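You operate a simulated robot arm through the tools that you are given. There is no shell and no other tool. Be economical: measure what you need, move in short steps, check, and stop when the job is done.

You are at the controls of a simulated robot arm. One attempt, no reset.

Task
Count the plate's blue and yellow wells into the counter.
Fine: lid off on the bench; one press a well on the key of its colour; lid back on.

It is judged by the outcome, as a careful person would: the job done as asked, and still so three seconds after it is handed in. It fails if anything else is knocked over, pushed out of place, dropped, spilled or broken. A push-on lid holds only when it is set on centred and level and pressed home; a screw cap is set on level and turned clockwise until tight.

Robot
A 6-joint arm with a fingered hand, fixed in place. Base frame: the origin is at the foot of the arm, x ahead of it, y to its left, z up; the work surface is at about z = 900. Lengths are in mm, angles in rad, forces in N, time in s.
With the tool pointing down near the work surface it reaches from about 240 to 560 mm from the base axis. Its first joint turns from -2.897 to 2.897 rad. Payload 3.1 kg.
The tool frame sits at the grasp point between the pads (the TCP): z along the fingers, y along the line on which they close. The tips reach 22 mm beyond it. The gripper opens to 132 mm. The gripper's body begins 60 mm behind the TCP. The gripper is a hand of 4 fingers: y runs from the thumb to the fingers, the wrist lies at [0, 0, -218] in the tool frame, and closing takes about 1.5 s.
Orientation is that of the tool frame in the base frame, as a unit quaternion [w, x, y, z]. With the fingers straight down and closing along the base's y, the tool's x points along the base's -x, its y along +y and its z along -z.

Tools
- The arm moves only by the tool apply_moves. Its argument "plan" is a list of rows, each a list of 6 numbers: the shift along the tool's x, y, z in mm, then the turn, a rotation vector about the tool's x, y, z in rad. In form: [[tx, ty, tz, wx, wy, wz], ...]. A call has 1 to 8 rows; each row shifts and turns the commanded pose from where the row before left it, along the tool's axes as they then stand. "jaw" is the opening, from 0 (shut) to 1 (fully open), set as the call begins (left out, the last holds). Each row takes 0.2 s and may step no farther than 50 mm and 0.15 rad from the row before; otherwise, or with a gripper value out of range, the whole call is refused. A pose out of reach is approached as far as the arm can. The call stops where the force on the tool passes 40 N (or 10 N more than at its start, if that is more) or the arm is blocked; 0.2 s more then pass. The fingers move at their own pace (about 153 mm/s each) and stop on an object; they squeeze with about 22 N. The grip force told is the motor's: it shows also when the fingers shut on nothing. Time passes only in rows, and 0.2 s behind the last, so rows that do not move let the fingers close. It gives the time, the measured TCP pose, the force on the tool (base axes), the opening and the grip force at its end, in the units of the frame above (readings bear some noise), with the torque about the TCP (base axes, N m) and any sound that the robot's microphone picked up.
- Cameras (640 x 400 px; columns grow to the right, rows downward): "scene" is fixed at [51.8, 497.1, 1649]; the picture's right is [-0.72, -0.70, 0.00], its down [-0.42, 0.43, -0.80] and it looks along [0.56, -0.57, -0.60] (base axes); focal length 369 px, centre (320, 200). "wrist" rides on the gripper at [53, -53, -84] in the tool frame; the picture's right is [0.71, 0.71, 0.00], its down [-0.53, 0.53, -0.67] and it looks along [-0.47, 0.47, 0.74] (tool axes); focal length 247 px, centre (320, 200). There is no depth. A picture from a camera that has moved, and an enlarged one, comes with that camera's place and axes in the base frame and with its lens.
- snapshot(camera): a new picture of that camera. It takes no simulated time.
- lift_body(by): slides the trunk up (or, below 0, down) by that many mm; the arm rides with it, the base frame stays. It gives what a move gives, with no picture.
- finger_targets(finger1, finger2, finger3, thumb_bend): sets how far each is bent, from 0 (flat) to 1 (curled in); at 0.3 the hand is open as for a grip, at 0.7 the pads meet at the TCP. One left out holds its place. A second passes; each finger stops where it meets its share of the squeeze, and holds until it gets a number again. A gripper value or a shape takes the hand back. It gives what a move gives, with no picture; readings hold the bend of each and the force on the fingers (four entries, about 0 where the hand has none), thumb and palm.
- hand_shape(shape): the hand has 4 fingers and takes this shape, open, in about a second: jaw (thumb against the fingers, like two jaws); tri (thumb and two fingers); tip (a fingertip pinch); poke (one finger out to press); point (the index stretched); flat (the hand flat); cup (the hand cupped); fist (a fist). The gripper value then closes the fingers along that shape, each until it touches; the sizes above hold for jaw. It gives what a move gives, with no picture.
- enlarge(camera, box): a new picture of the part [left, top, right, bottom] of that camera's present view, enlarged. It takes no simulated time.
- job_done(): hands the job in; it is judged then, once.

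Work in short steps. Places have to be worked out from the pictures, the camera data and where the tool is seen: move nearer, look again, correct. Check each grasp and each placing, and mend what went wrong. You have 120 turns and 76 pictures in all, those below and enlarged ones among them. Open the gripper and draw the arm clear of the work before you hand the job in, unless the task says otherwise; then end with one line.

The tools are called as a command line: name --pt "numbers of a row" for each row, then --argument value for the rest, lists and objects as JSON in quotes. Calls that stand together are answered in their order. apply_moves: Moves the arm, as the interface text tells. Its arguments: {"type":"object","properties":{"plan":{"type":"array"},"jaw":{"type":"number"}},"required":["plan"]} The other tools are called the same way: lift_body (by) slides the trunk up or down; hand_shape (shape) gives the hand a shape; finger_targets (finger1, finger2, finger3, thumb_bend) moves the fingers one by one; snapshot (camera) takes a picture; enlarge (camera, box) takes an enlarged picture of a part of a camera's view; job_done () hands the job in.

At the start:

```text
clock: 0.0
eef_pos: [450.2, -72.2, 1140.2]
tool_rot: [0.0, 0.0, 1.0, 0.001]
wrist_force: [-0.2, 0.5, -0.9]
moment: [0.0, 0.01, -0.01]
grip_width: 131.8
grip_force: 0.0
shape: jaw
bend: [0.3, 0.3, 0.3, 0.3]
finger forces: [0.1, 0.0, 0.0, 0.0, 0.1, 0.1]
trunk travel left (down, up): [-325.0, 61.0]
```

scene: 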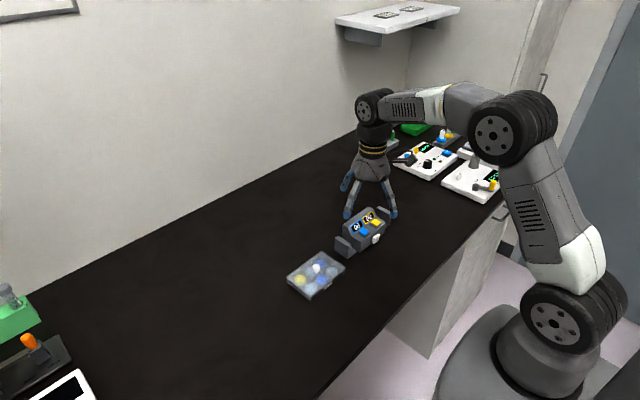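
wrist: 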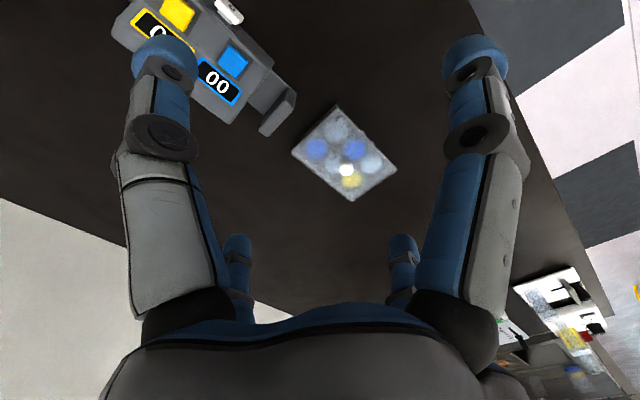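

The plate with a frosted lid and a counter with two keys are visible. I'll enlarge both views for detail.

enlarge --camera "scene" --box '[270, 190, 410, 310]'

enlarge --camera "wrist" --box '[100, 0, 420, 210]'

```text
3.33 times, centred on (340, 250) of scene
camera zoom: at [51.8, 497.1, 1649.0], right [-0.72, -0.7, 0.0], down [-0.42, 0.43, -0.8], along [0.56, -0.57, -0.6], focal length 1229 px, centre (253, 33)
```

zoom: 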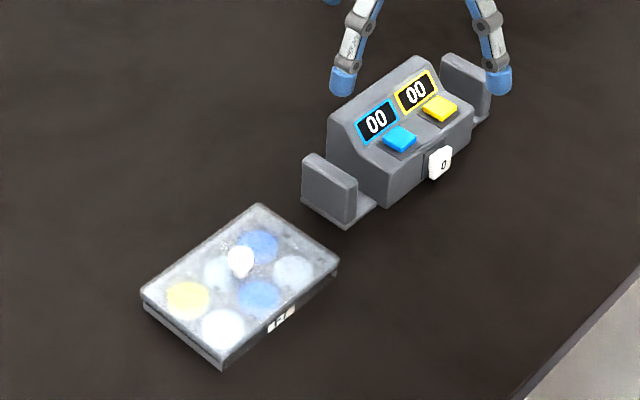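

```text
1.90 times, centred on (260, 105) of wrist
camera zoom: at [396.2, -124.8, 1222.9], right [-0.71, 0.71, 0.0], down [0.53, 0.53, 0.67], along [0.47, 0.47, -0.74], focal length 470 px, centre (434, 381)
```

zoom: 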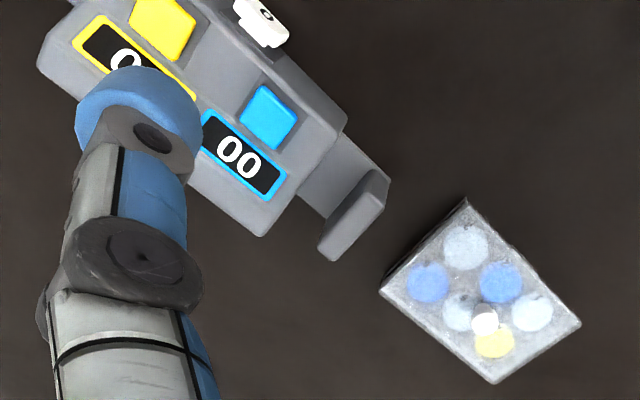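

Plate centre I judge near (515, 38), roughly axis-aligned, with a knob in the middle of the lid. I move above it, still high, to look.

apply_moves --pt "-22 37 20 0 0 0" --pt "-22 37 20 0 0 0" --pt "-21 36 20 0 0 0" --pt "0 0 30 0 0 0" --pt "0 0 0 0 0 0"

snapshot --camera "wrist"

enlarge --camera "scene" --box '[270, 190, 410, 310]'

```text
clock: 1.2
eef_pos: [516.4, 36.4, 1049.4]
tool_rot: [0.0, 0.0, 1.0, 0.0]
wrist_force: [1.0, 0.1, 0.5]
moment: [0.0, 0.02, -0.01]
grip_width: 131.8
grip_force: 0.1
shape: jaw
bend: [0.3, 0.3, 0.3, 0.3]
finger forces: [0.0, 0.1, 0.1, 0.0, 0.0, 0.1]
trunk travel left (down, up): [-325.0, 61.0]
```

```text
71 pictures are left
camera wrist: at [461.5, -16.6, 1132.4], right [-0.71, 0.71, 0.0], down [0.53, 0.53, 0.67], along [0.47, 0.47, -0.74], focal length 247 px, centre (320, 200)
```

wrist: 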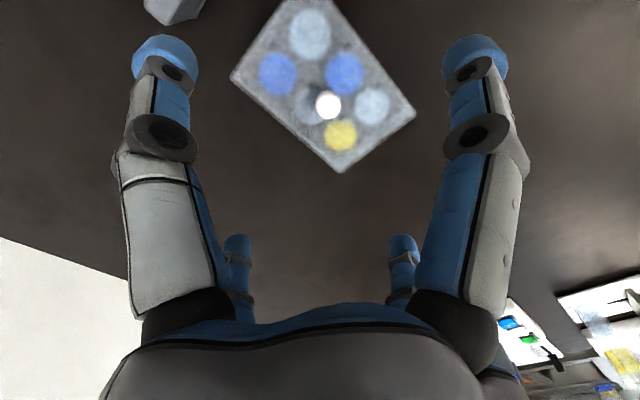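

```text
3.33 times, centred on (340, 250) of scene
camera zoom: at [51.8, 497.1, 1649.0], right [-0.72, -0.7, 0.0], down [-0.42, 0.43, -0.8], along [0.56, -0.57, -0.6], focal length 1229 px, centre (253, 33)
```

zoom: 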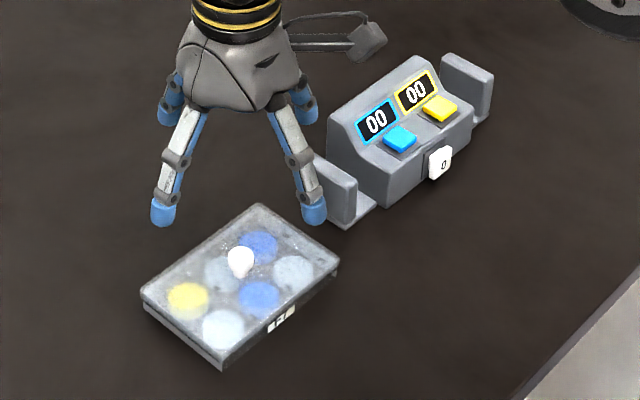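

The hand's four fingers close radially on the centre; the knob looks to be a ~20 mm ball at about (510, 40), z≈940. I go lower to refine it.

apply_moves --pt "6 4 30 0 0 0" --pt "0 0 30 0 0 0" --pt "0 0 0 0 0 0"

snapshot --camera "wrist"

enlarge --camera "scene" --box '[285, 210, 365, 280]'

```text
clock: 2.0
eef_pos: [507.9, 40.8, 990.9]
tool_rot: [0.0, 0.0, 1.0, 0.0]
wrist_force: [0.9, 0.3, -0.5]
moment: [0.0, 0.01, -0.01]
grip_width: 131.9
grip_force: 0.1
shape: jaw
bend: [0.3, 0.3, 0.3, 0.3]
finger forces: [0.0, 0.1, 0.0, 0.0, 0.0, 0.1]
trunk travel left (down, up): [-325.0, 61.0]
```

```text
69 pictures are left
camera wrist: at [453.6, -11.8, 1073.6], right [-0.71, 0.71, 0.0], down [0.53, 0.53, 0.67], along [0.47, 0.47, -0.74], focal length 247 px, centre (320, 200)
```

wrist: 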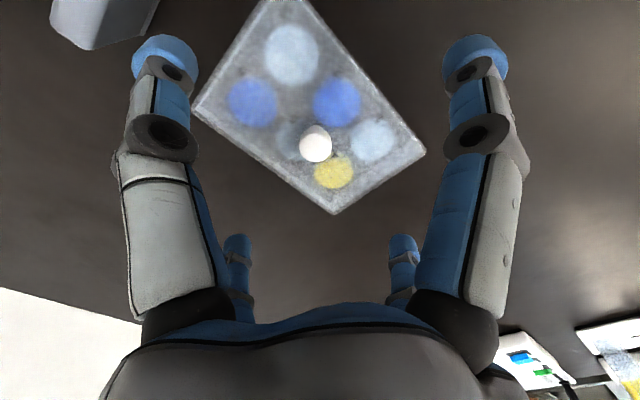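

```text
5.71 times, centred on (325, 245) of scene
camera zoom: at [51.8, 497.1, 1649.0], right [-0.72, -0.7, 0.0], down [-0.42, 0.43, -0.8], along [0.56, -0.57, -0.6], focal length 2107 px, centre (291, -57)
```

zoom: 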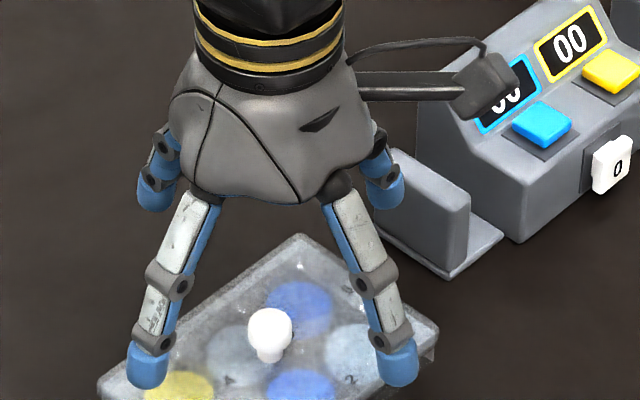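

The knob comes out at (509, 40), ball centre z≈938, consistent across two wrist views. I lower to TCP z≈948 with slight partial closing to watch finger clearance.

apply_moves --pt "-1 -1 20 0 0 0" --pt "0 0 22 0 0 0" --pt "0 0 0 0 0 0" --pt "0 0 0 0 0 0" --jaw 0.5

snapshot --camera "wrist"

enlarge --camera "scene" --box '[285, 210, 365, 300]'

```text
clock: 3.0
eef_pos: [507.6, 40.0, 947.6]
tool_rot: [0.001, 0.0, 1.0, -0.001]
wrist_force: [-0.1, -0.9, -0.4]
moment: [-0.01, -0.02, -0.02]
grip_width: 66.4
grip_force: 0.1
shape: jaw
bend: [0.36, 0.36, 0.36, 0.7]
finger forces: [0.0, 0.0, 0.0, 0.0, 0.0, 0.0]
trunk travel left (down, up): [-325.0, 61.0]
```

```text
67 pictures are left
camera wrist: at [454.1, -13.7, 1030.7], right [-0.71, 0.71, 0.0], down [0.53, 0.53, 0.67], along [0.47, 0.47, -0.74], focal length 247 px, centre (320, 200)
```

wrist: 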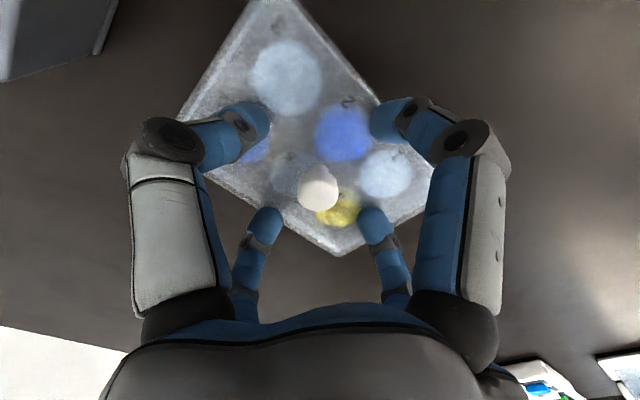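

```text
4.44 times, centred on (325, 255) of scene
camera zoom: at [51.8, 497.1, 1649.0], right [-0.72, -0.7, 0.0], down [-0.42, 0.43, -0.8], along [0.56, -0.57, -0.6], focal length 1639 px, centre (298, -44)
```

zoom: 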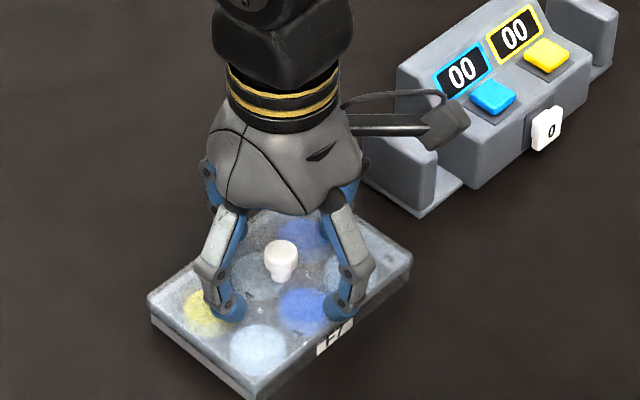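

Knob is centred under the hand at (509, 40) and the tips should be just above the lid. I close here.

apply_moves --pt "-1 0 0 0 0 0" --pt "0 0 0 0 0 0" --pt "0 0 0 0 0 0" --pt "0 0 0 0 0 0" --pt "0 0 0 0 0 0" --pt "0 0 0 0 0 0" --pt "0 0 0 0 0 0" --jaw 0

enlarge --camera "scene" --box '[285, 210, 365, 300]'

snapshot --camera "wrist"

```text
clock: 4.6
eef_pos: [509.2, 40.4, 947.8]
tool_rot: [0.001, 0.0, 1.0, 0.0]
wrist_force: [0.1, -0.2, 0.7]
moment: [0.01, -0.01, 0.01]
grip_width: 14.0
grip_force: 22.1
shape: jaw
bend: [0.74, 0.75, 0.74, 0.7]
finger forces: [18.7, 20.0, 20.4, 0.0, 18.1, 0.0]
trunk travel left (down, up): [-325.0, 61.0]
```

```text
4.44 times, centred on (325, 255) of scene
camera zoom: at [51.8, 497.1, 1649.0], right [-0.72, -0.7, 0.0], down [-0.42, 0.43, -0.8], along [0.56, -0.57, -0.6], focal length 1639 px, centre (298, -44)
```

zoom: 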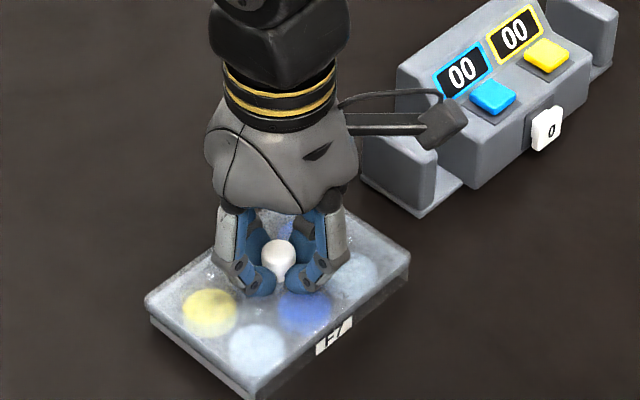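

```text
64 pictures are left
camera wrist: at [455.5, -12.9, 1030.9], right [-0.71, 0.71, 0.0], down [0.53, 0.53, 0.67], along [0.47, 0.47, -0.74], focal length 247 px, centre (320, 200)
```

wrist: 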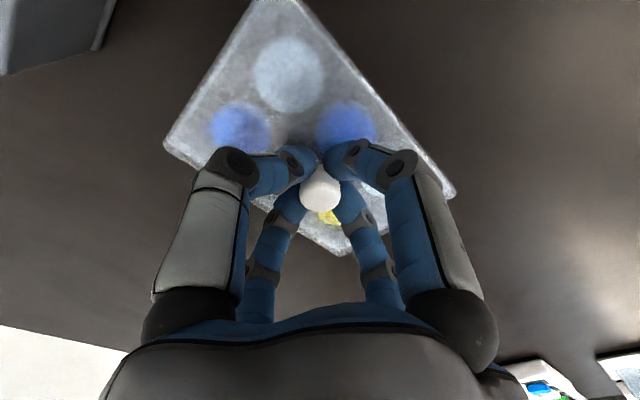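

All four fingers hold the stem under the cap. I lift straight up slowly.

apply_moves --pt "0 0 -3 0 0 0" --pt "0 0 -5 0 0 0" --pt "0 0 -10 0 0 0" --pt "0 0 -20 0 0 0" --pt "0 0 0 0 0 0"

enlarge --camera "scene" --box '[270, 190, 390, 310]'

```text
clock: 5.8
eef_pos: [512.0, 42.1, 984.9]
tool_rot: [0.0, 0.0, 1.0, 0.0]
wrist_force: [0.2, -0.3, 0.0]
moment: [0.0, -0.02, 0.04]
grip_width: 14.0
grip_force: 22.3
shape: jaw
bend: [0.74, 0.75, 0.74, 0.7]
finger forces: [18.8, 20.2, 20.6, 0.0, 18.1, 0.0]
trunk travel left (down, up): [-325.0, 61.0]
```

```text
3.33 times, centred on (330, 250) of scene
camera zoom: at [51.8, 497.1, 1649.0], right [-0.72, -0.7, 0.0], down [-0.42, 0.43, -0.8], along [0.56, -0.57, -0.6], focal length 1229 px, centre (287, 33)
```

zoom: 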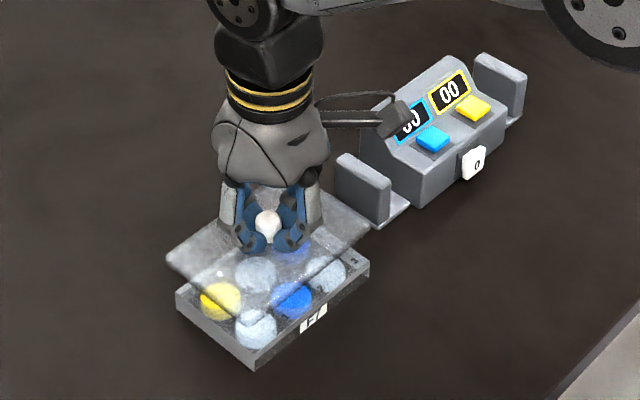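

The lid is off cleanly. I carry it up and left to about (450, 215) on open bench.

apply_moves --pt "0 0 -20 0 0 0" --pt "8 25 0 0 0 0" --pt "12 30 0 0 0 0" --pt "12 30 0 0 0 0" --pt "12 30 0 0 0 0" --pt "12 30 0 0 0 0" --pt "6 28 0 0 0 0" --pt "0 0 15 0 0 0"

apply_moves --pt "0 0 15 0 0 0" --pt "0 0 13 0 0 0" --pt "0 0 0 0 0 0"

snapshot --camera "scene"

snapshot --camera "wrist"

```text
clock: 7.6
eef_pos: [449.2, 216.2, 987.5]
tool_rot: [0.0, 0.0, 1.0, 0.0]
wrist_force: [-0.2, -1.0, -0.2]
moment: [0.0, -0.01, 0.04]
grip_width: 13.8
grip_force: 22.0
shape: jaw
bend: [0.74, 0.75, 0.74, 0.7]
finger forces: [18.8, 20.9, 20.7, 0.0, 18.2, 0.0]
trunk travel left (down, up): [-325.0, 61.0]
```

```text
clock: 8.4
eef_pos: [449.3, 216.2, 961.7]
tool_rot: [0.0, 0.0, 1.0, 0.0]
wrist_force: [-0.1, 1.0, 0.6]
moment: [0.02, 0.01, 0.01]
grip_width: 13.7
grip_force: 21.4
shape: jaw
bend: [0.74, 0.75, 0.74, 0.7]
finger forces: [18.7, 20.8, 20.8, 0.1, 18.1, 0.0]
trunk travel left (down, up): [-325.0, 61.0]
```

```text
62 pictures are left
```

scene: 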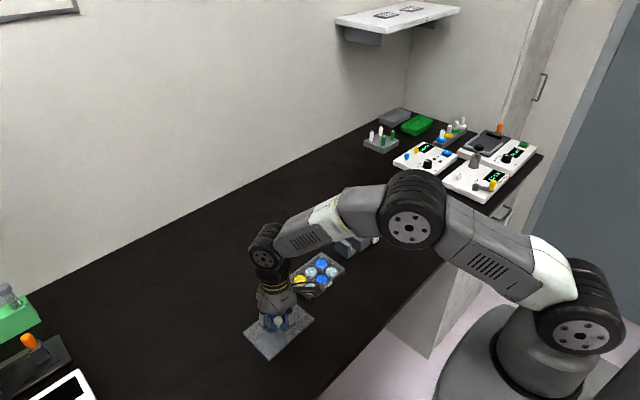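

```text
61 pictures are left
camera wrist: at [396.1, 162.8, 1044.6], right [-0.71, 0.71, 0.0], down [0.53, 0.53, 0.67], along [0.47, 0.47, -0.74], focal length 247 px, centre (320, 200)
```

wrist: 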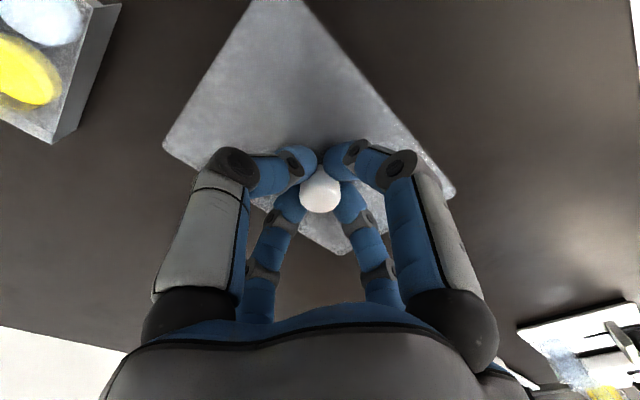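

The area under the lid is clear and the lid is level. I lower in small steps until contact.

apply_moves --pt "0 0 10 0 0 0" --pt "0 0 6 0 0 0" --pt "0 0 4 0 0 0" --pt "0 0 2 0 0 0" --pt "0 0 2 0 0 0" --pt "0 0 0 0 0 0"

enlarge --camera "scene" --box '[220, 230, 360, 370]'

```text
clock: 9.8
eef_pos: [450.9, 214.3, 938.6]
tool_rot: [0.0, 0.0, 1.0, -0.001]
wrist_force: [-0.3, 0.8, -0.7]
moment: [-0.04, -0.01, 0.04]
grip_width: 14.0
grip_force: 21.9
shape: jaw
bend: [0.74, 0.75, 0.74, 0.7]
finger forces: [18.9, 21.0, 20.8, 0.0, 18.1, 0.0]
trunk travel left (down, up): [-325.0, 61.0]
```

```text
2.86 times, centred on (290, 300) of scene
camera zoom: at [51.8, 497.1, 1649.0], right [-0.72, -0.7, 0.0], down [-0.42, 0.43, -0.8], along [0.56, -0.57, -0.6], focal length 1054 px, centre (406, -86)
```

zoom: 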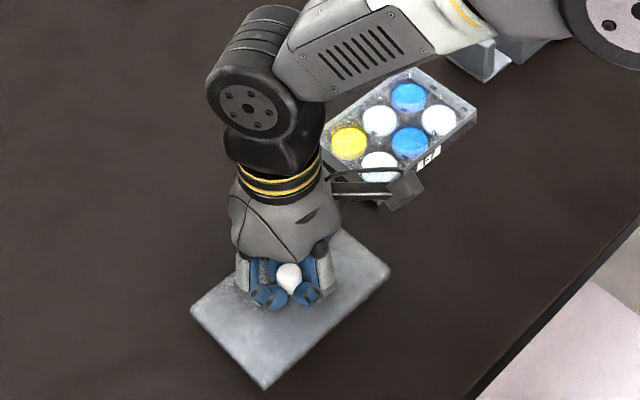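

No contact yet at 938.6. Continue in 2 mm steps.

apply_moves --pt "0 0 2 0 0 0" --pt "0 0 2 0 0 0" --pt "0 0 2 0 0 0" --pt "0 0 2 0 0 0" --pt "0 0 0 0 0 0"

```text
clock: 11.0
eef_pos: [449.5, 213.7, 932.8]
tool_rot: [0.001, 0.0, 1.0, 0.001]
wrist_force: [1.2, 1.3, 8.5]
moment: [0.06, -0.14, 0.0]
grip_width: 13.9
grip_force: 22.3
shape: jaw
bend: [0.74, 0.75, 0.74, 0.7]
finger forces: [19.2, 22.5, 26.4, 0.1, 18.5, 0.1]
trunk travel left (down, up): [-325.0, 61.0]
```

Contact (8.5 N) at z≈933: the lid rests on the bench. I open and rise.

apply_moves --pt "0 0 -2 0 0 0" --pt "0 0 0 0 0 0" --pt "0 0 0 0 0 0" --pt "0 0 0 0 0 0" --pt "0 0 -20 0 0 0" --pt "0 0 -40 0 0 0" --pt "0 0 -45 0 0 0" --pt "0 0 0 0 0 0" --jaw 0.6

snapshot --camera "scene"

snapshot --camera "wrist"

```text
clock: 12.8
eef_pos: [451.8, 214.5, 1036.3]
tool_rot: [0.0, 0.0, 1.0, 0.001]
wrist_force: [-0.6, -0.2, -0.3]
moment: [0.03, 0.01, -0.01]
grip_width: 78.8
grip_force: 0.1
shape: jaw
bend: [0.32, 0.32, 0.32, 0.7]
finger forces: [0.0, 0.0, 0.0, 0.0, 0.0, 0.0]
trunk travel left (down, up): [-325.0, 61.0]
```

```text
59 pictures are left
```

scene: 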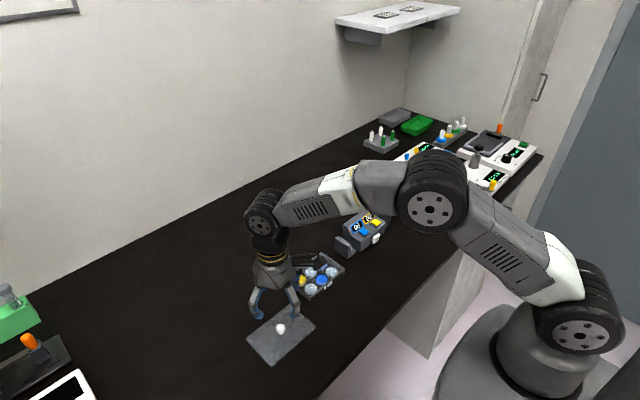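

```text
58 pictures are left
camera wrist: at [396.5, 161.0, 1120.7], right [-0.71, 0.71, 0.0], down [0.53, 0.53, 0.67], along [0.47, 0.47, -0.74], focal length 247 px, centre (320, 200)
```

wrist: 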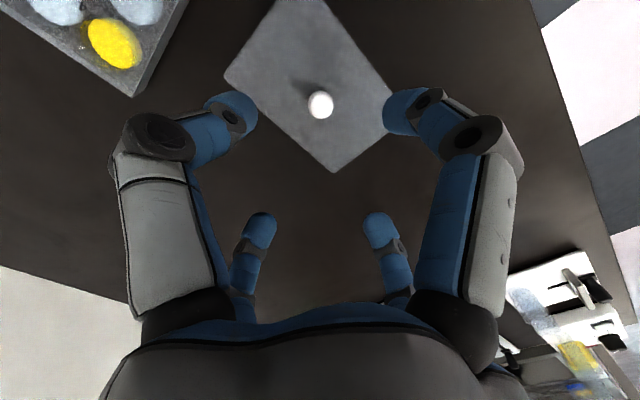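

The lid rests flat on the bench. Now I move over to the counter at a safe height.

apply_moves --pt "0 0 -30 0 0 0" --pt "-8 -46 0 0 0 0" --pt "-8 -48 0 0 0 0" --pt "-8 -48 0 0 0 0" --pt "-8 -48 0 0 0 0" --pt "-8 -48 0 0 0 0" --pt "-8 -48 0 0 0 0" --pt "0 -48 0 0 0 0"

apply_moves --pt "0 -40 0 0 0 0" --pt "0 0 0 0 0 0"

hand_shape --shape "poke"

snapshot --camera "wrist"

snapshot --camera "scene"

```text
clock: 14.6
eef_pos: [493.9, -120.5, 1065.7]
tool_rot: [0.0, 0.0, 1.0, 0.002]
wrist_force: [-0.9, 0.3, 0.6]
moment: [0.05, -0.01, 0.01]
grip_width: 78.8
grip_force: 0.1
shape: jaw
bend: [0.32, 0.32, 0.32, 0.7]
finger forces: [0.1, 0.0, 0.0, 0.0, 0.0, 0.0]
trunk travel left (down, up): [-325.0, 61.0]
```

```text
clock: 15.2
eef_pos: [495.5, -158.8, 1065.6]
tool_rot: [0.0, 0.0, 1.0, -0.001]
wrist_force: [-0.4, 0.4, -0.3]
moment: [0.0, 0.0, 0.0]
grip_width: 78.6
grip_force: 0.1
shape: jaw
bend: [0.32, 0.32, 0.32, 0.7]
finger forces: [0.0, 0.0, 0.0, 0.1, 0.1, 0.0]
trunk travel left (down, up): [-325.0, 61.0]
```

```text
clock: 16.1
eef_pos: [497.4, -159.4, 1067.5]
tool_rot: [0.0, 0.0, 1.0, 0.0]
wrist_force: [-0.2, -0.4, -0.1]
moment: [-0.03, -0.02, -0.01]
grip_width: 0.0
grip_force: 0.0
shape: poke
bend: [1.0, 1.0, 1.0, 0.91]
finger forces: [0.0, 0.1, 0.0, 0.0, 0.0, 0.0]
trunk travel left (down, up): [-325.0, 61.0]
```

```text
57 pictures are left
camera wrist: at [442.9, -213.3, 1149.2], right [-0.71, 0.71, 0.0], down [0.53, 0.53, 0.67], along [0.47, 0.47, -0.74], focal length 247 px, centre (320, 200)
```

wrist: 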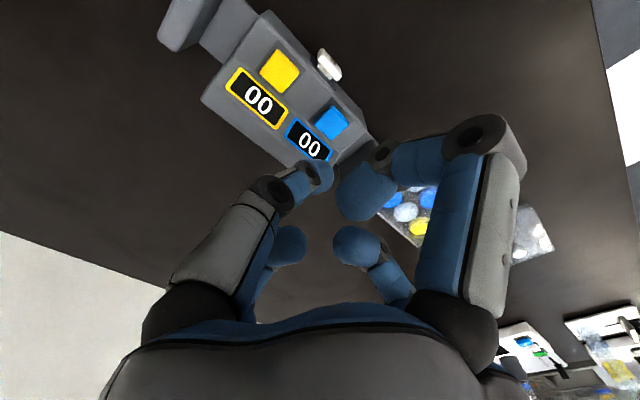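

```text
56 pictures are left
```

scene: 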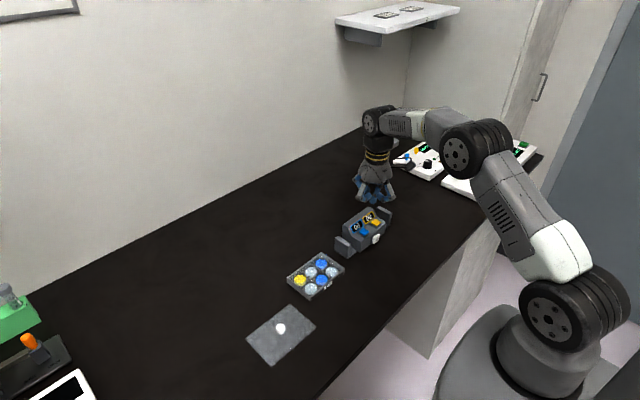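

Counter and open plate are both visible. I enlarge to verify well colours and to see the poke shape.

enlarge --camera "scene" --box '[270, 235, 360, 310]'

enlarge --camera "scene" --box '[320, 140, 420, 260]'

enlarge --camera "wrist" --box '[150, 0, 410, 220]'

```text
5.33 times, centred on (315, 272) of scene
camera zoom: at [51.8, 497.1, 1649.0], right [-0.72, -0.7, 0.0], down [-0.42, 0.43, -0.8], along [0.56, -0.57, -0.6], focal length 1967 px, centre (347, -187)
```

zoom: 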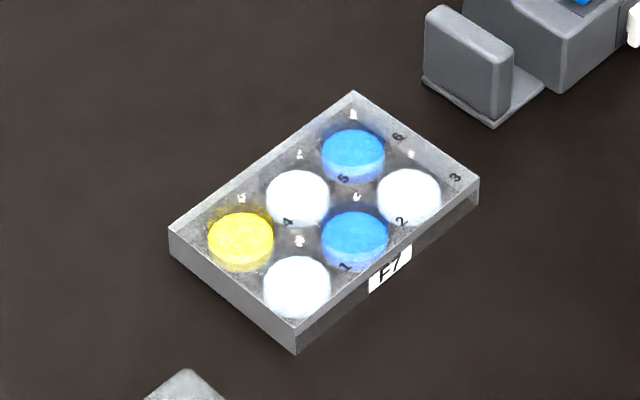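

```text
3.33 times, centred on (370, 200) of scene
camera zoom: at [51.8, 497.1, 1649.0], right [-0.72, -0.7, 0.0], down [-0.42, 0.43, -0.8], along [0.56, -0.57, -0.6], focal length 1229 px, centre (153, 200)
```

zoom: 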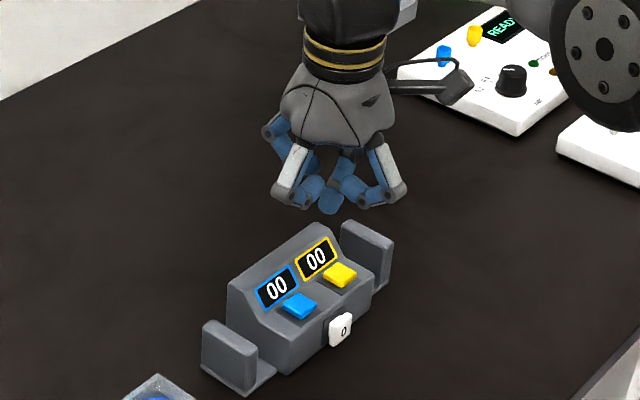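

```text
1.82 times, centred on (280, 110) of wrist
camera zoom: at [442.9, -213.3, 1149.2], right [-0.71, 0.71, 0.0], down [0.53, 0.53, 0.67], along [0.47, 0.47, -0.74], focal length 449 px, centre (393, 364)
```

zoom: 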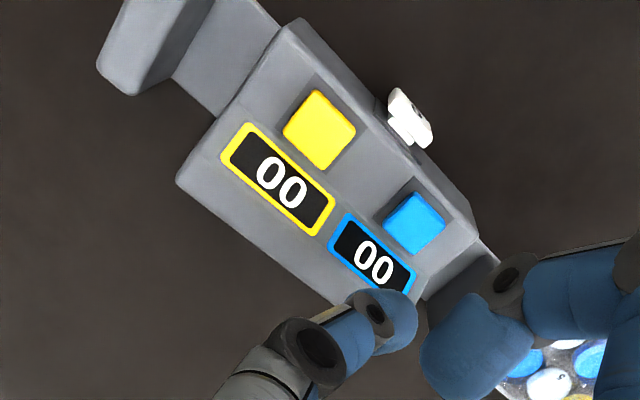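

Plate: wells are 2 blue, 1 yellow, 3 white; so 2 blue presses and 1 yellow. I try the "point" shape to see whether one finger reaches further clear of the others.

hand_shape --shape "point"

enlarge --camera "scene" --box '[320, 140, 420, 260]'

snapshot --camera "wrist"

```text
clock: 17.0
eef_pos: [497.5, -160.3, 1066.4]
tool_rot: [0.0, 0.0, 1.0, 0.0]
wrist_force: [1.1, -0.2, -0.1]
moment: [0.01, 0.0, 0.0]
grip_width: 125.8
grip_force: 0.1
shape: point
bend: [0.7, 1.0, 1.0, 0.81]
finger forces: [0.1, 0.0, 0.0, 0.0, 0.0, 0.1]
trunk travel left (down, up): [-325.0, 61.0]
```

```text
3.33 times, centred on (370, 200) of scene
camera zoom: at [51.8, 497.1, 1649.0], right [-0.72, -0.7, 0.0], down [-0.42, 0.43, -0.8], along [0.56, -0.57, -0.6], focal length 1229 px, centre (153, 200)
```

zoom: 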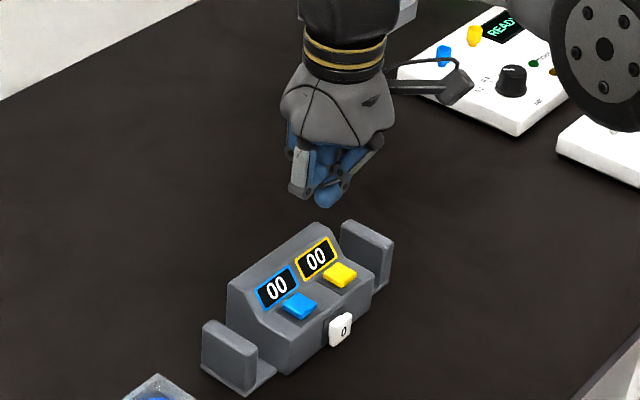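

```text
51 pictures are left
camera wrist: at [442.9, -213.4, 1149.2], right [-0.71, 0.71, 0.0], down [0.53, 0.53, 0.67], along [0.47, 0.47, -0.74], focal length 247 px, centre (320, 200)
```

wrist: 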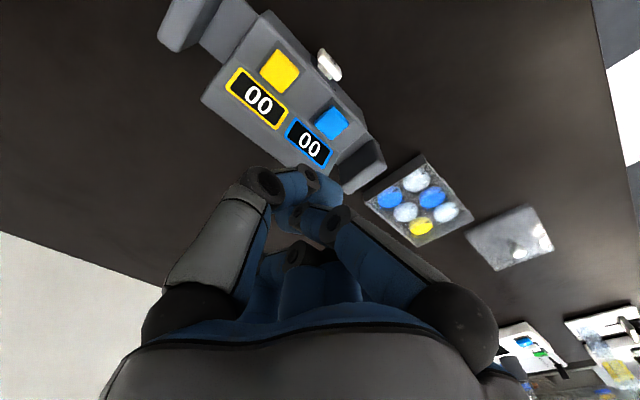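

Point shape is more compact. I enlarge the wrist view to see which fingertip is lowest and where.

enlarge --camera "wrist" --box '[220, 140, 420, 330]'

enlarge --camera "scene" --box '[350, 160, 400, 210]'

```text
2.11 times, centred on (320, 235) of wrist
camera zoom: at [442.9, -213.4, 1149.2], right [-0.71, 0.71, 0.0], down [0.53, 0.53, 0.67], along [0.47, 0.47, -0.74], focal length 520 px, centre (320, 126)
```

zoom: 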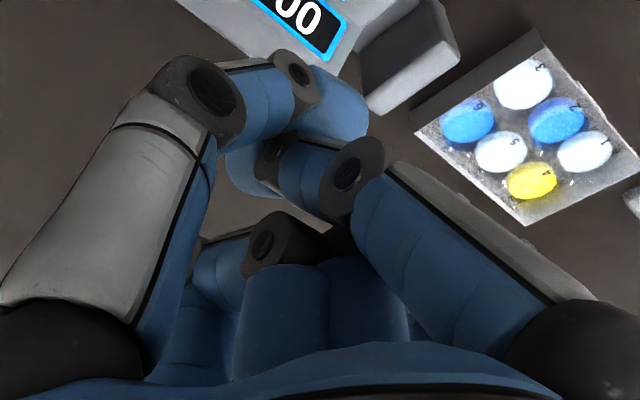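

```text
8.00 times, centred on (375, 185) of scene
camera zoom: at [51.8, 497.1, 1649.0], right [-0.72, -0.7, 0.0], down [-0.42, 0.43, -0.8], along [0.56, -0.57, -0.6], focal length 2950 px, centre (-120, 320)
```

zoom: 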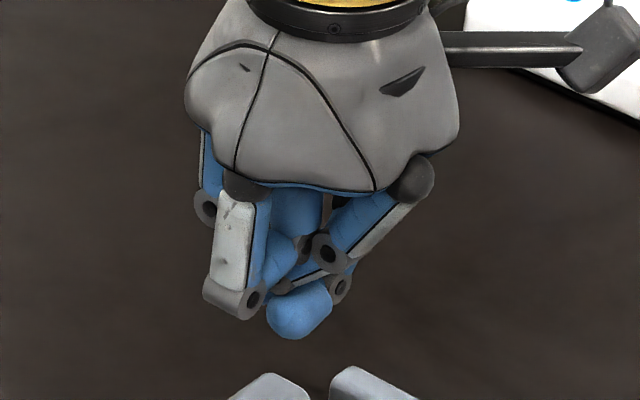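

The thumb is the lowest tip; I prefer a cleaner shape: jaw base with the three fingers fully curled and the thumb at 0.7 (tip ~22 mm under the TCP).

hand_shape --shape "jaw"

finger_targets --finger1 1.0 --finger2 1.0 --finger3 1.0 --thumb_bend 0.65

enlarge --camera "scene" --box '[340, 150, 410, 220]'

snapshot --camera "wrist"

```text
clock: 17.9
eef_pos: [495.9, -160.9, 1065.6]
tool_rot: [0.0, -0.001, 1.0, 0.0]
wrist_force: [0.6, 0.3, 0.1]
moment: [0.01, 0.0, 0.06]
grip_width: 132.0
grip_force: 0.1
shape: jaw
bend: [0.3, 0.3, 0.3, 0.3]
finger forces: [0.0, 0.0, 0.0, 0.0, 0.0, 0.1]
trunk travel left (down, up): [-325.0, 61.0]
```

```text
clock: 18.9
eef_pos: [496.7, -160.6, 1065.6]
tool_rot: [0.0, 0.0, 1.0, 0.001]
wrist_force: [-0.6, 0.2, 0.7]
moment: [-0.02, 0.0, 0.0]
grip_width: 1.7
grip_force: 0.0
shape: fingers
bend: [0.74, 0.74, 0.74, 0.65]
finger forces: [0.2, 0.1, 0.0, 0.0, 0.0, 0.0]
trunk travel left (down, up): [-325.0, 61.0]
```

```text
5.71 times, centred on (375, 185) of scene
camera zoom: at [51.8, 497.1, 1649.0], right [-0.72, -0.7, 0.0], down [-0.42, 0.43, -0.8], along [0.56, -0.57, -0.6], focal length 2107 px, centre (6, 286)
```

zoom: 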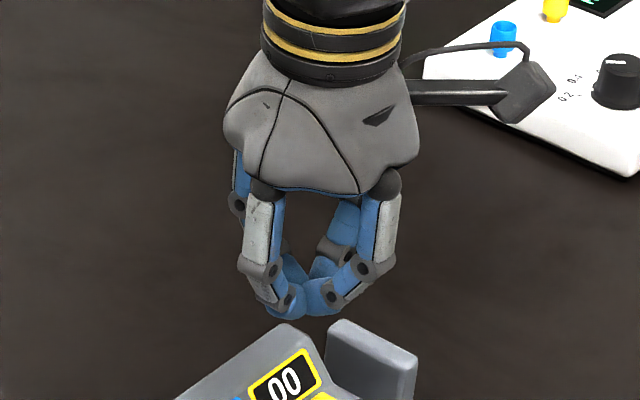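

```text
47 pictures are left
camera wrist: at [442.9, -213.4, 1149.2], right [-0.71, 0.71, 0.0], down [0.53, 0.53, 0.67], along [0.47, 0.47, -0.74], focal length 247 px, centre (320, 200)
```

wrist: 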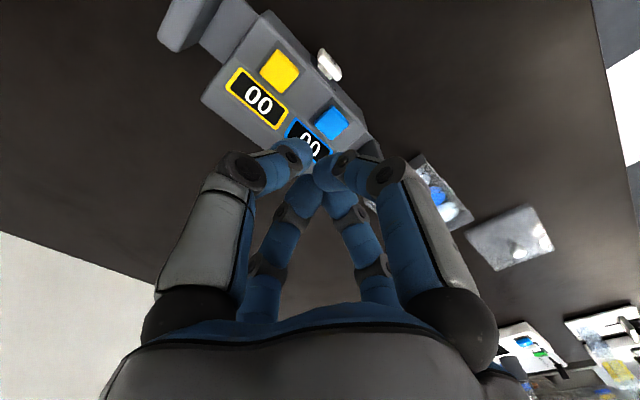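

The fingers met each other. I go to poke (fingers tucked), then set only the thumb to 0.7.

hand_shape --shape "poke"

finger_targets --thumb_bend 0.7

enlarge --camera "scene" --box '[340, 150, 410, 220]'

enlarge --camera "wrist" --box '[220, 60, 420, 260]'

```text
clock: 19.8
eef_pos: [496.4, -160.0, 1067.2]
tool_rot: [0.0, 0.0, 1.0, 0.0]
wrist_force: [0.2, 0.1, 0.8]
moment: [0.02, -0.02, -0.01]
grip_width: 0.3
grip_force: 0.1
shape: poke
bend: [1.0, 1.0, 1.0, 0.91]
finger forces: [0.1, 0.0, 0.0, 0.1, 0.0, 0.0]
trunk travel left (down, up): [-325.0, 61.0]
```

```text
clock: 20.8
eef_pos: [495.8, -160.6, 1066.0]
tool_rot: [0.0, 0.0, 1.0, 0.0]
wrist_force: [0.4, 0.1, -0.4]
moment: [0.0, -0.04, 0.01]
grip_width: 23.0
grip_force: 0.1
shape: fingers
bend: [1.0, 1.0, 1.0, 0.7]
finger forces: [0.0, 0.1, 0.1, 0.0, 0.0, 0.1]
trunk travel left (down, up): [-325.0, 61.0]
```

```text
5.71 times, centred on (375, 185) of scene
camera zoom: at [51.8, 497.1, 1649.0], right [-0.72, -0.7, 0.0], down [-0.42, 0.43, -0.8], along [0.56, -0.57, -0.6], focal length 2107 px, centre (6, 286)
```

zoom: 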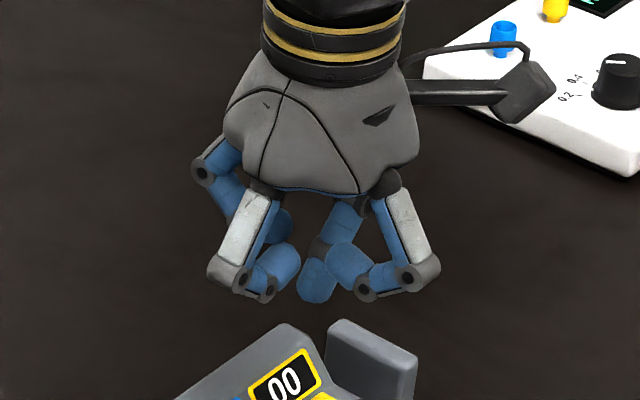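

```text
2.00 times, centred on (320, 160) of wrist
camera zoom: at [442.9, -213.4, 1149.2], right [-0.71, 0.71, 0.0], down [0.53, 0.53, 0.67], along [0.47, 0.47, -0.74], focal length 494 px, centre (320, 280)
```

zoom: 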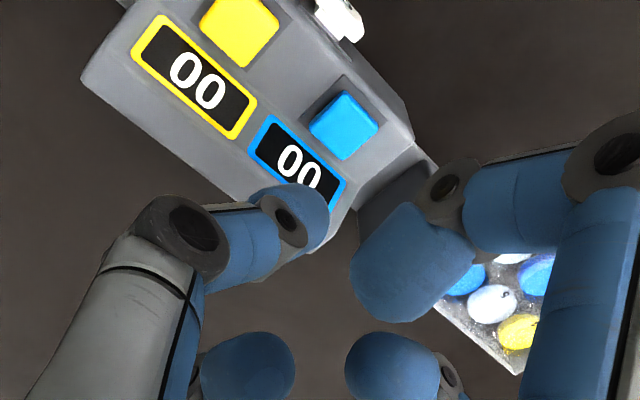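

The thumb tip is now isolated, about (0, -5, -22) from the TCP. I move over the blue key (≈(499, -143, 950)), tilt 0.2 rad so the display-side finger rides higher, and lower to ~20 mm above.

apply_moves --pt "1 22 0 0 0 0" --pt "0 0 0 0 -0.1 0" --pt "0 0 0 0 -0.1 0" --pt "0 0 0 0 0 0"

apply_moves --pt "6 0 29.4 0 0 0" --pt "6 0 29.4 0 0 0" --pt "0 0 0 0 0 0"

snapshot --camera "wrist"

enlarge --camera "scene" --box '[320, 170, 420, 260]'

```text
clock: 21.8
eef_pos: [496.7, -139.3, 1066.8]
tool_rot: [0.101, 0.0, 0.995, 0.0]
wrist_force: [0.1, -0.2, 0.3]
moment: [0.02, -0.02, -0.02]
grip_width: 22.8
grip_force: 0.1
shape: fingers
bend: [1.0, 1.0, 1.0, 0.7]
finger forces: [0.1, 0.1, 0.0, 0.1, 0.0, 0.1]
trunk travel left (down, up): [-325.0, 61.0]
```

```text
clock: 22.6
eef_pos: [496.0, -138.5, 1007.4]
tool_rot: [0.099, 0.0, 0.995, 0.001]
wrist_force: [0.4, -0.9, -0.1]
moment: [0.01, -0.02, -0.03]
grip_width: 22.9
grip_force: 0.0
shape: fingers
bend: [1.0, 1.0, 1.0, 0.7]
finger forces: [0.0, 0.0, 0.0, 0.1, 0.0, 0.0]
trunk travel left (down, up): [-325.0, 61.0]
```

```text
44 pictures are left
camera wrist: at [426.1, -191.8, 1079.1], right [-0.69, 0.71, -0.14], down [0.38, 0.53, 0.76], along [0.61, 0.47, -0.64], focal length 247 px, centre (320, 200)
```

wrist: 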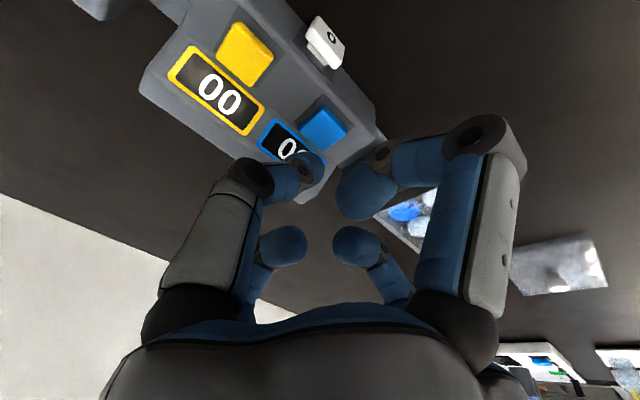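

```text
4.44 times, centred on (370, 215) of scene
camera zoom: at [51.8, 497.1, 1649.0], right [-0.72, -0.7, 0.0], down [-0.42, 0.43, -0.8], along [0.56, -0.57, -0.6], focal length 1639 px, centre (98, 133)
```

zoom: 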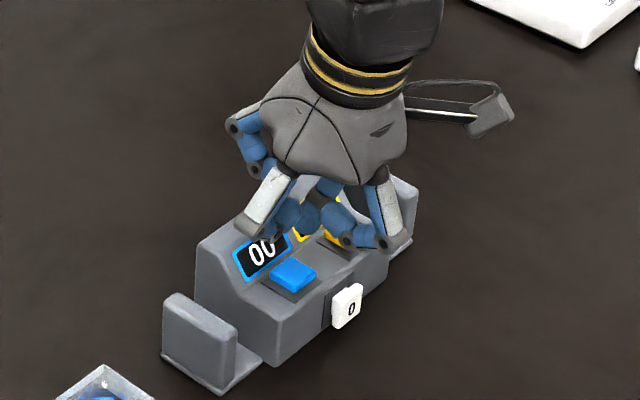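

Tip predicted and seen at (500, -143, 986), over the blue key. Lower 25 mm and look again.

apply_moves --pt "3 0 14.7 0 0 0" --pt "2 0 9.8 0 0 0" --pt "0 0 0 0 0 0"

enlarge --camera "wrist" --box '[160, 0, 420, 260]'

enlarge --camera "scene" --box '[330, 180, 410, 250]'

```text
clock: 23.4
eef_pos: [496.1, -137.3, 983.4]
tool_rot: [0.1, 0.0, 0.995, 0.0]
wrist_force: [0.4, -0.2, 0.4]
moment: [-0.03, -0.01, 0.01]
grip_width: 23.0
grip_force: 0.1
shape: fingers
bend: [1.0, 1.0, 1.0, 0.7]
finger forces: [0.0, 0.0, 0.0, 0.0, 0.0, 0.0]
trunk travel left (down, up): [-325.0, 61.0]
```

```text
1.54 times, centred on (290, 130) of wrist
camera zoom: at [427.2, -191.4, 1054.5], right [-0.69, 0.71, -0.14], down [0.38, 0.53, 0.76], along [0.61, 0.47, -0.64], focal length 380 px, centre (366, 308)
```

zoom: 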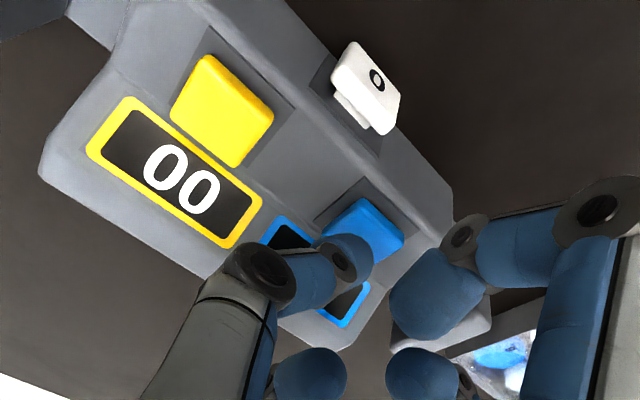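

```text
5.71 times, centred on (370, 215) of scene
camera zoom: at [51.8, 497.1, 1649.0], right [-0.72, -0.7, 0.0], down [-0.42, 0.43, -0.8], along [0.56, -0.57, -0.6], focal length 2107 px, centre (34, 114)
```

zoom: 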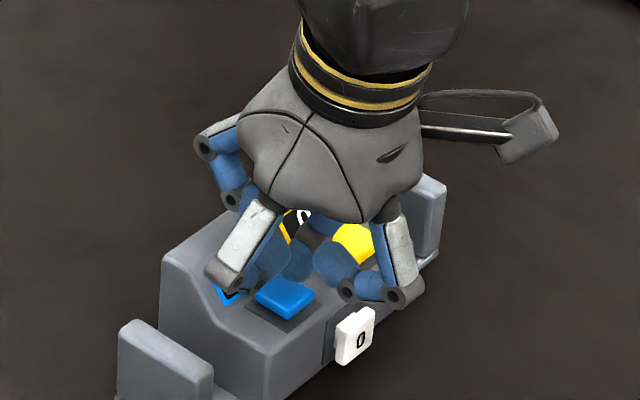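

Tip sits about 10 mm above the key. I shift 2 mm towards the robot and descend in small steps, watching force and sound.

apply_moves --pt "3 -1 4.5 0 0 0" --pt "0.6 0 2.9 0 0 0" --pt "0.4 0 2 0 0 0" --pt "0 0 0 0 0 0"

```text
clock: 24.4
eef_pos: [493.6, -139.4, 972.8]
tool_rot: [0.101, 0.0, 0.995, 0.0]
wrist_force: [0.7, -2.9, 8.8]
moment: [-0.12, -0.07, 0.04]
grip_width: 22.3
grip_force: 3.8
shape: fingers
bend: [1.0, 1.0, 1.0, 0.7]
finger forces: [0.0, 0.0, 0.0, 0.0, 8.4, 0.0]
trunk travel left (down, up): [-325.0, 61.0]
heard: click
```

A click at 8.8 N. I rise and check the display.

apply_moves --pt "-0.8 0 -4 0 0 0" --pt "-1.6 0 -8 0 0 0" --pt "0 0 0 0 0 0"

enlarge --camera "wrist" --box '[160, 0, 420, 260]'

```text
clock: 25.2
eef_pos: [494.3, -139.4, 985.3]
tool_rot: [0.1, 0.001, 0.995, -0.001]
wrist_force: [0.8, 0.7, -0.1]
moment: [0.06, 0.01, 0.03]
grip_width: 23.0
grip_force: 0.1
shape: fingers
bend: [1.0, 1.0, 1.0, 0.7]
finger forces: [0.1, 0.0, 0.1, 0.0, 0.1, 0.1]
trunk travel left (down, up): [-325.0, 61.0]
```

```text
1.54 times, centred on (290, 130) of wrist
camera zoom: at [424.5, -192.3, 1055.9], right [-0.69, 0.71, -0.14], down [0.38, 0.53, 0.76], along [0.61, 0.47, -0.64], focal length 380 px, centre (366, 308)
```

zoom: 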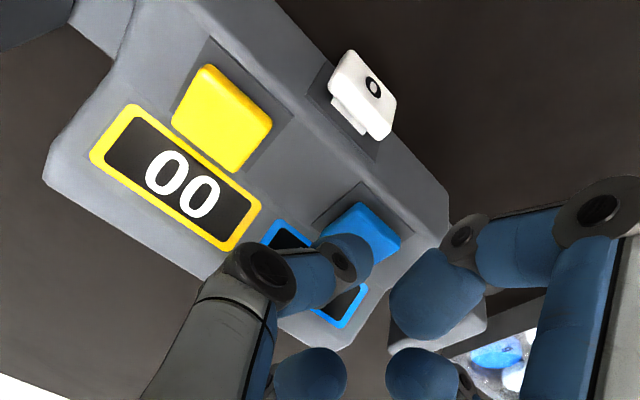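

The digits are hidden; I rise a little and shift to the yellow key, from where the blue display should show.

apply_moves --pt "-2 0 -10 0 0 0" --pt "0 -28 0 0 0 0" --pt "0 -28 0 0 0 0" --pt "0 0 0 0 0 0"

snapshot --camera "wrist"

enlarge --camera "scene" --box '[330, 180, 410, 250]'

```text
clock: 26.2
eef_pos: [492.2, -195.1, 995.4]
tool_rot: [0.1, 0.001, 0.995, 0.0]
wrist_force: [0.5, 0.1, 0.5]
moment: [0.02, 0.0, -0.02]
grip_width: 23.0
grip_force: 0.1
shape: fingers
bend: [1.0, 1.0, 1.0, 0.7]
finger forces: [0.0, 0.1, 0.0, 0.0, 0.0, 0.0]
trunk travel left (down, up): [-325.0, 61.0]
```

```text
39 pictures are left
camera wrist: at [423.2, -248.3, 1066.1], right [-0.69, 0.71, -0.14], down [0.38, 0.53, 0.76], along [0.61, 0.47, -0.64], focal length 247 px, centre (320, 200)
```

wrist: 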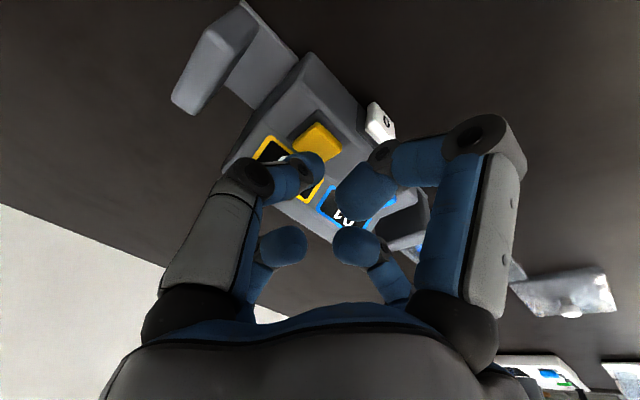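

```text
5.71 times, centred on (370, 215) of scene
camera zoom: at [51.8, 497.1, 1649.0], right [-0.72, -0.7, 0.0], down [-0.42, 0.43, -0.8], along [0.56, -0.57, -0.6], focal length 2107 px, centre (34, 114)
```

zoom: 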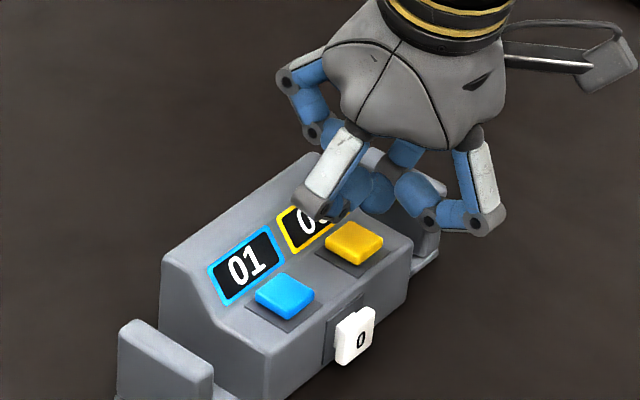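

Blue shows 01. The hand is over yellow (key ≈(498, -199)); I press down likewise.

apply_moves --pt "1 0 9.8 0 0 0" --pt "1 0 4.9 0 0 0" --pt "0.8 0 3.9 0 0 0" --pt "0.4 0 2 0 0 0" --pt "0.4 0 2 0 0 0" --pt "0 0 0 0 0 0"

```text
clock: 27.6
eef_pos: [493.1, -196.4, 973.1]
tool_rot: [0.102, 0.0, 0.995, -0.001]
wrist_force: [-0.3, -2.6, 8.2]
moment: [-0.12, 0.0, -0.03]
grip_width: 22.5
grip_force: 4.6
shape: fingers
bend: [1.0, 1.0, 1.0, 0.7]
finger forces: [0.0, 0.0, 0.0, 0.0, 8.4, 0.0]
trunk travel left (down, up): [-325.0, 61.0]
heard: click
```

A click. I rise, return above blue, and look at the displays on the way.

apply_moves --pt "-0.8 0 -4 0 0 0" --pt "-3.8 0 -18.4 0 0 0" --pt "1.5 28 0 0 0 0" --pt "0 29 0 0 0 0" --pt "0 0 0 0 0 0"

enlarge --camera "wrist" --box '[160, 0, 420, 260]'

```text
clock: 28.8
eef_pos: [491.1, -136.6, 995.5]
tool_rot: [0.099, -0.001, 0.995, -0.001]
wrist_force: [0.2, 0.1, -0.2]
moment: [-0.01, -0.01, 0.01]
grip_width: 23.2
grip_force: 0.1
shape: fingers
bend: [1.0, 1.0, 1.0, 0.7]
finger forces: [0.1, 0.0, 0.1, 0.0, 0.0, 0.0]
trunk travel left (down, up): [-325.0, 61.0]
```

```text
1.54 times, centred on (290, 130) of wrist
camera zoom: at [422.3, -190.8, 1066.7], right [-0.69, 0.71, -0.14], down [0.38, 0.53, 0.76], along [0.61, 0.47, -0.64], focal length 380 px, centre (366, 308)
```

zoom: 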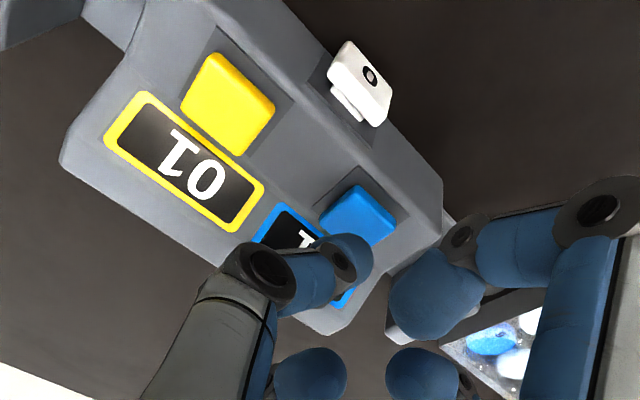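

Yellow shows 01, blue's first press stands. Second blue press (x nudged +2, y −2).

apply_moves --pt "0 -2 9.8 0 0 0" --pt "0.5 0 4.9 0 0 0" --pt "0.8 0 3.9 0 0 0" --pt "0.4 0 2 0 0 0" --pt "0.4 0 2 0 0 0" --pt "0 0 0 0 0 0"

```text
clock: 30.2
eef_pos: [494.5, -139.5, 974.2]
tool_rot: [0.101, 0.0, 0.995, 0.0]
wrist_force: [1.3, -1.3, 6.2]
moment: [-0.08, -0.02, -0.02]
grip_width: 22.4
grip_force: 2.7
shape: fingers
bend: [1.0, 1.0, 1.0, 0.71]
finger forces: [0.1, 0.1, 0.0, 0.0, 5.8, 0.0]
trunk travel left (down, up): [-325.0, 61.0]
heard: click
```

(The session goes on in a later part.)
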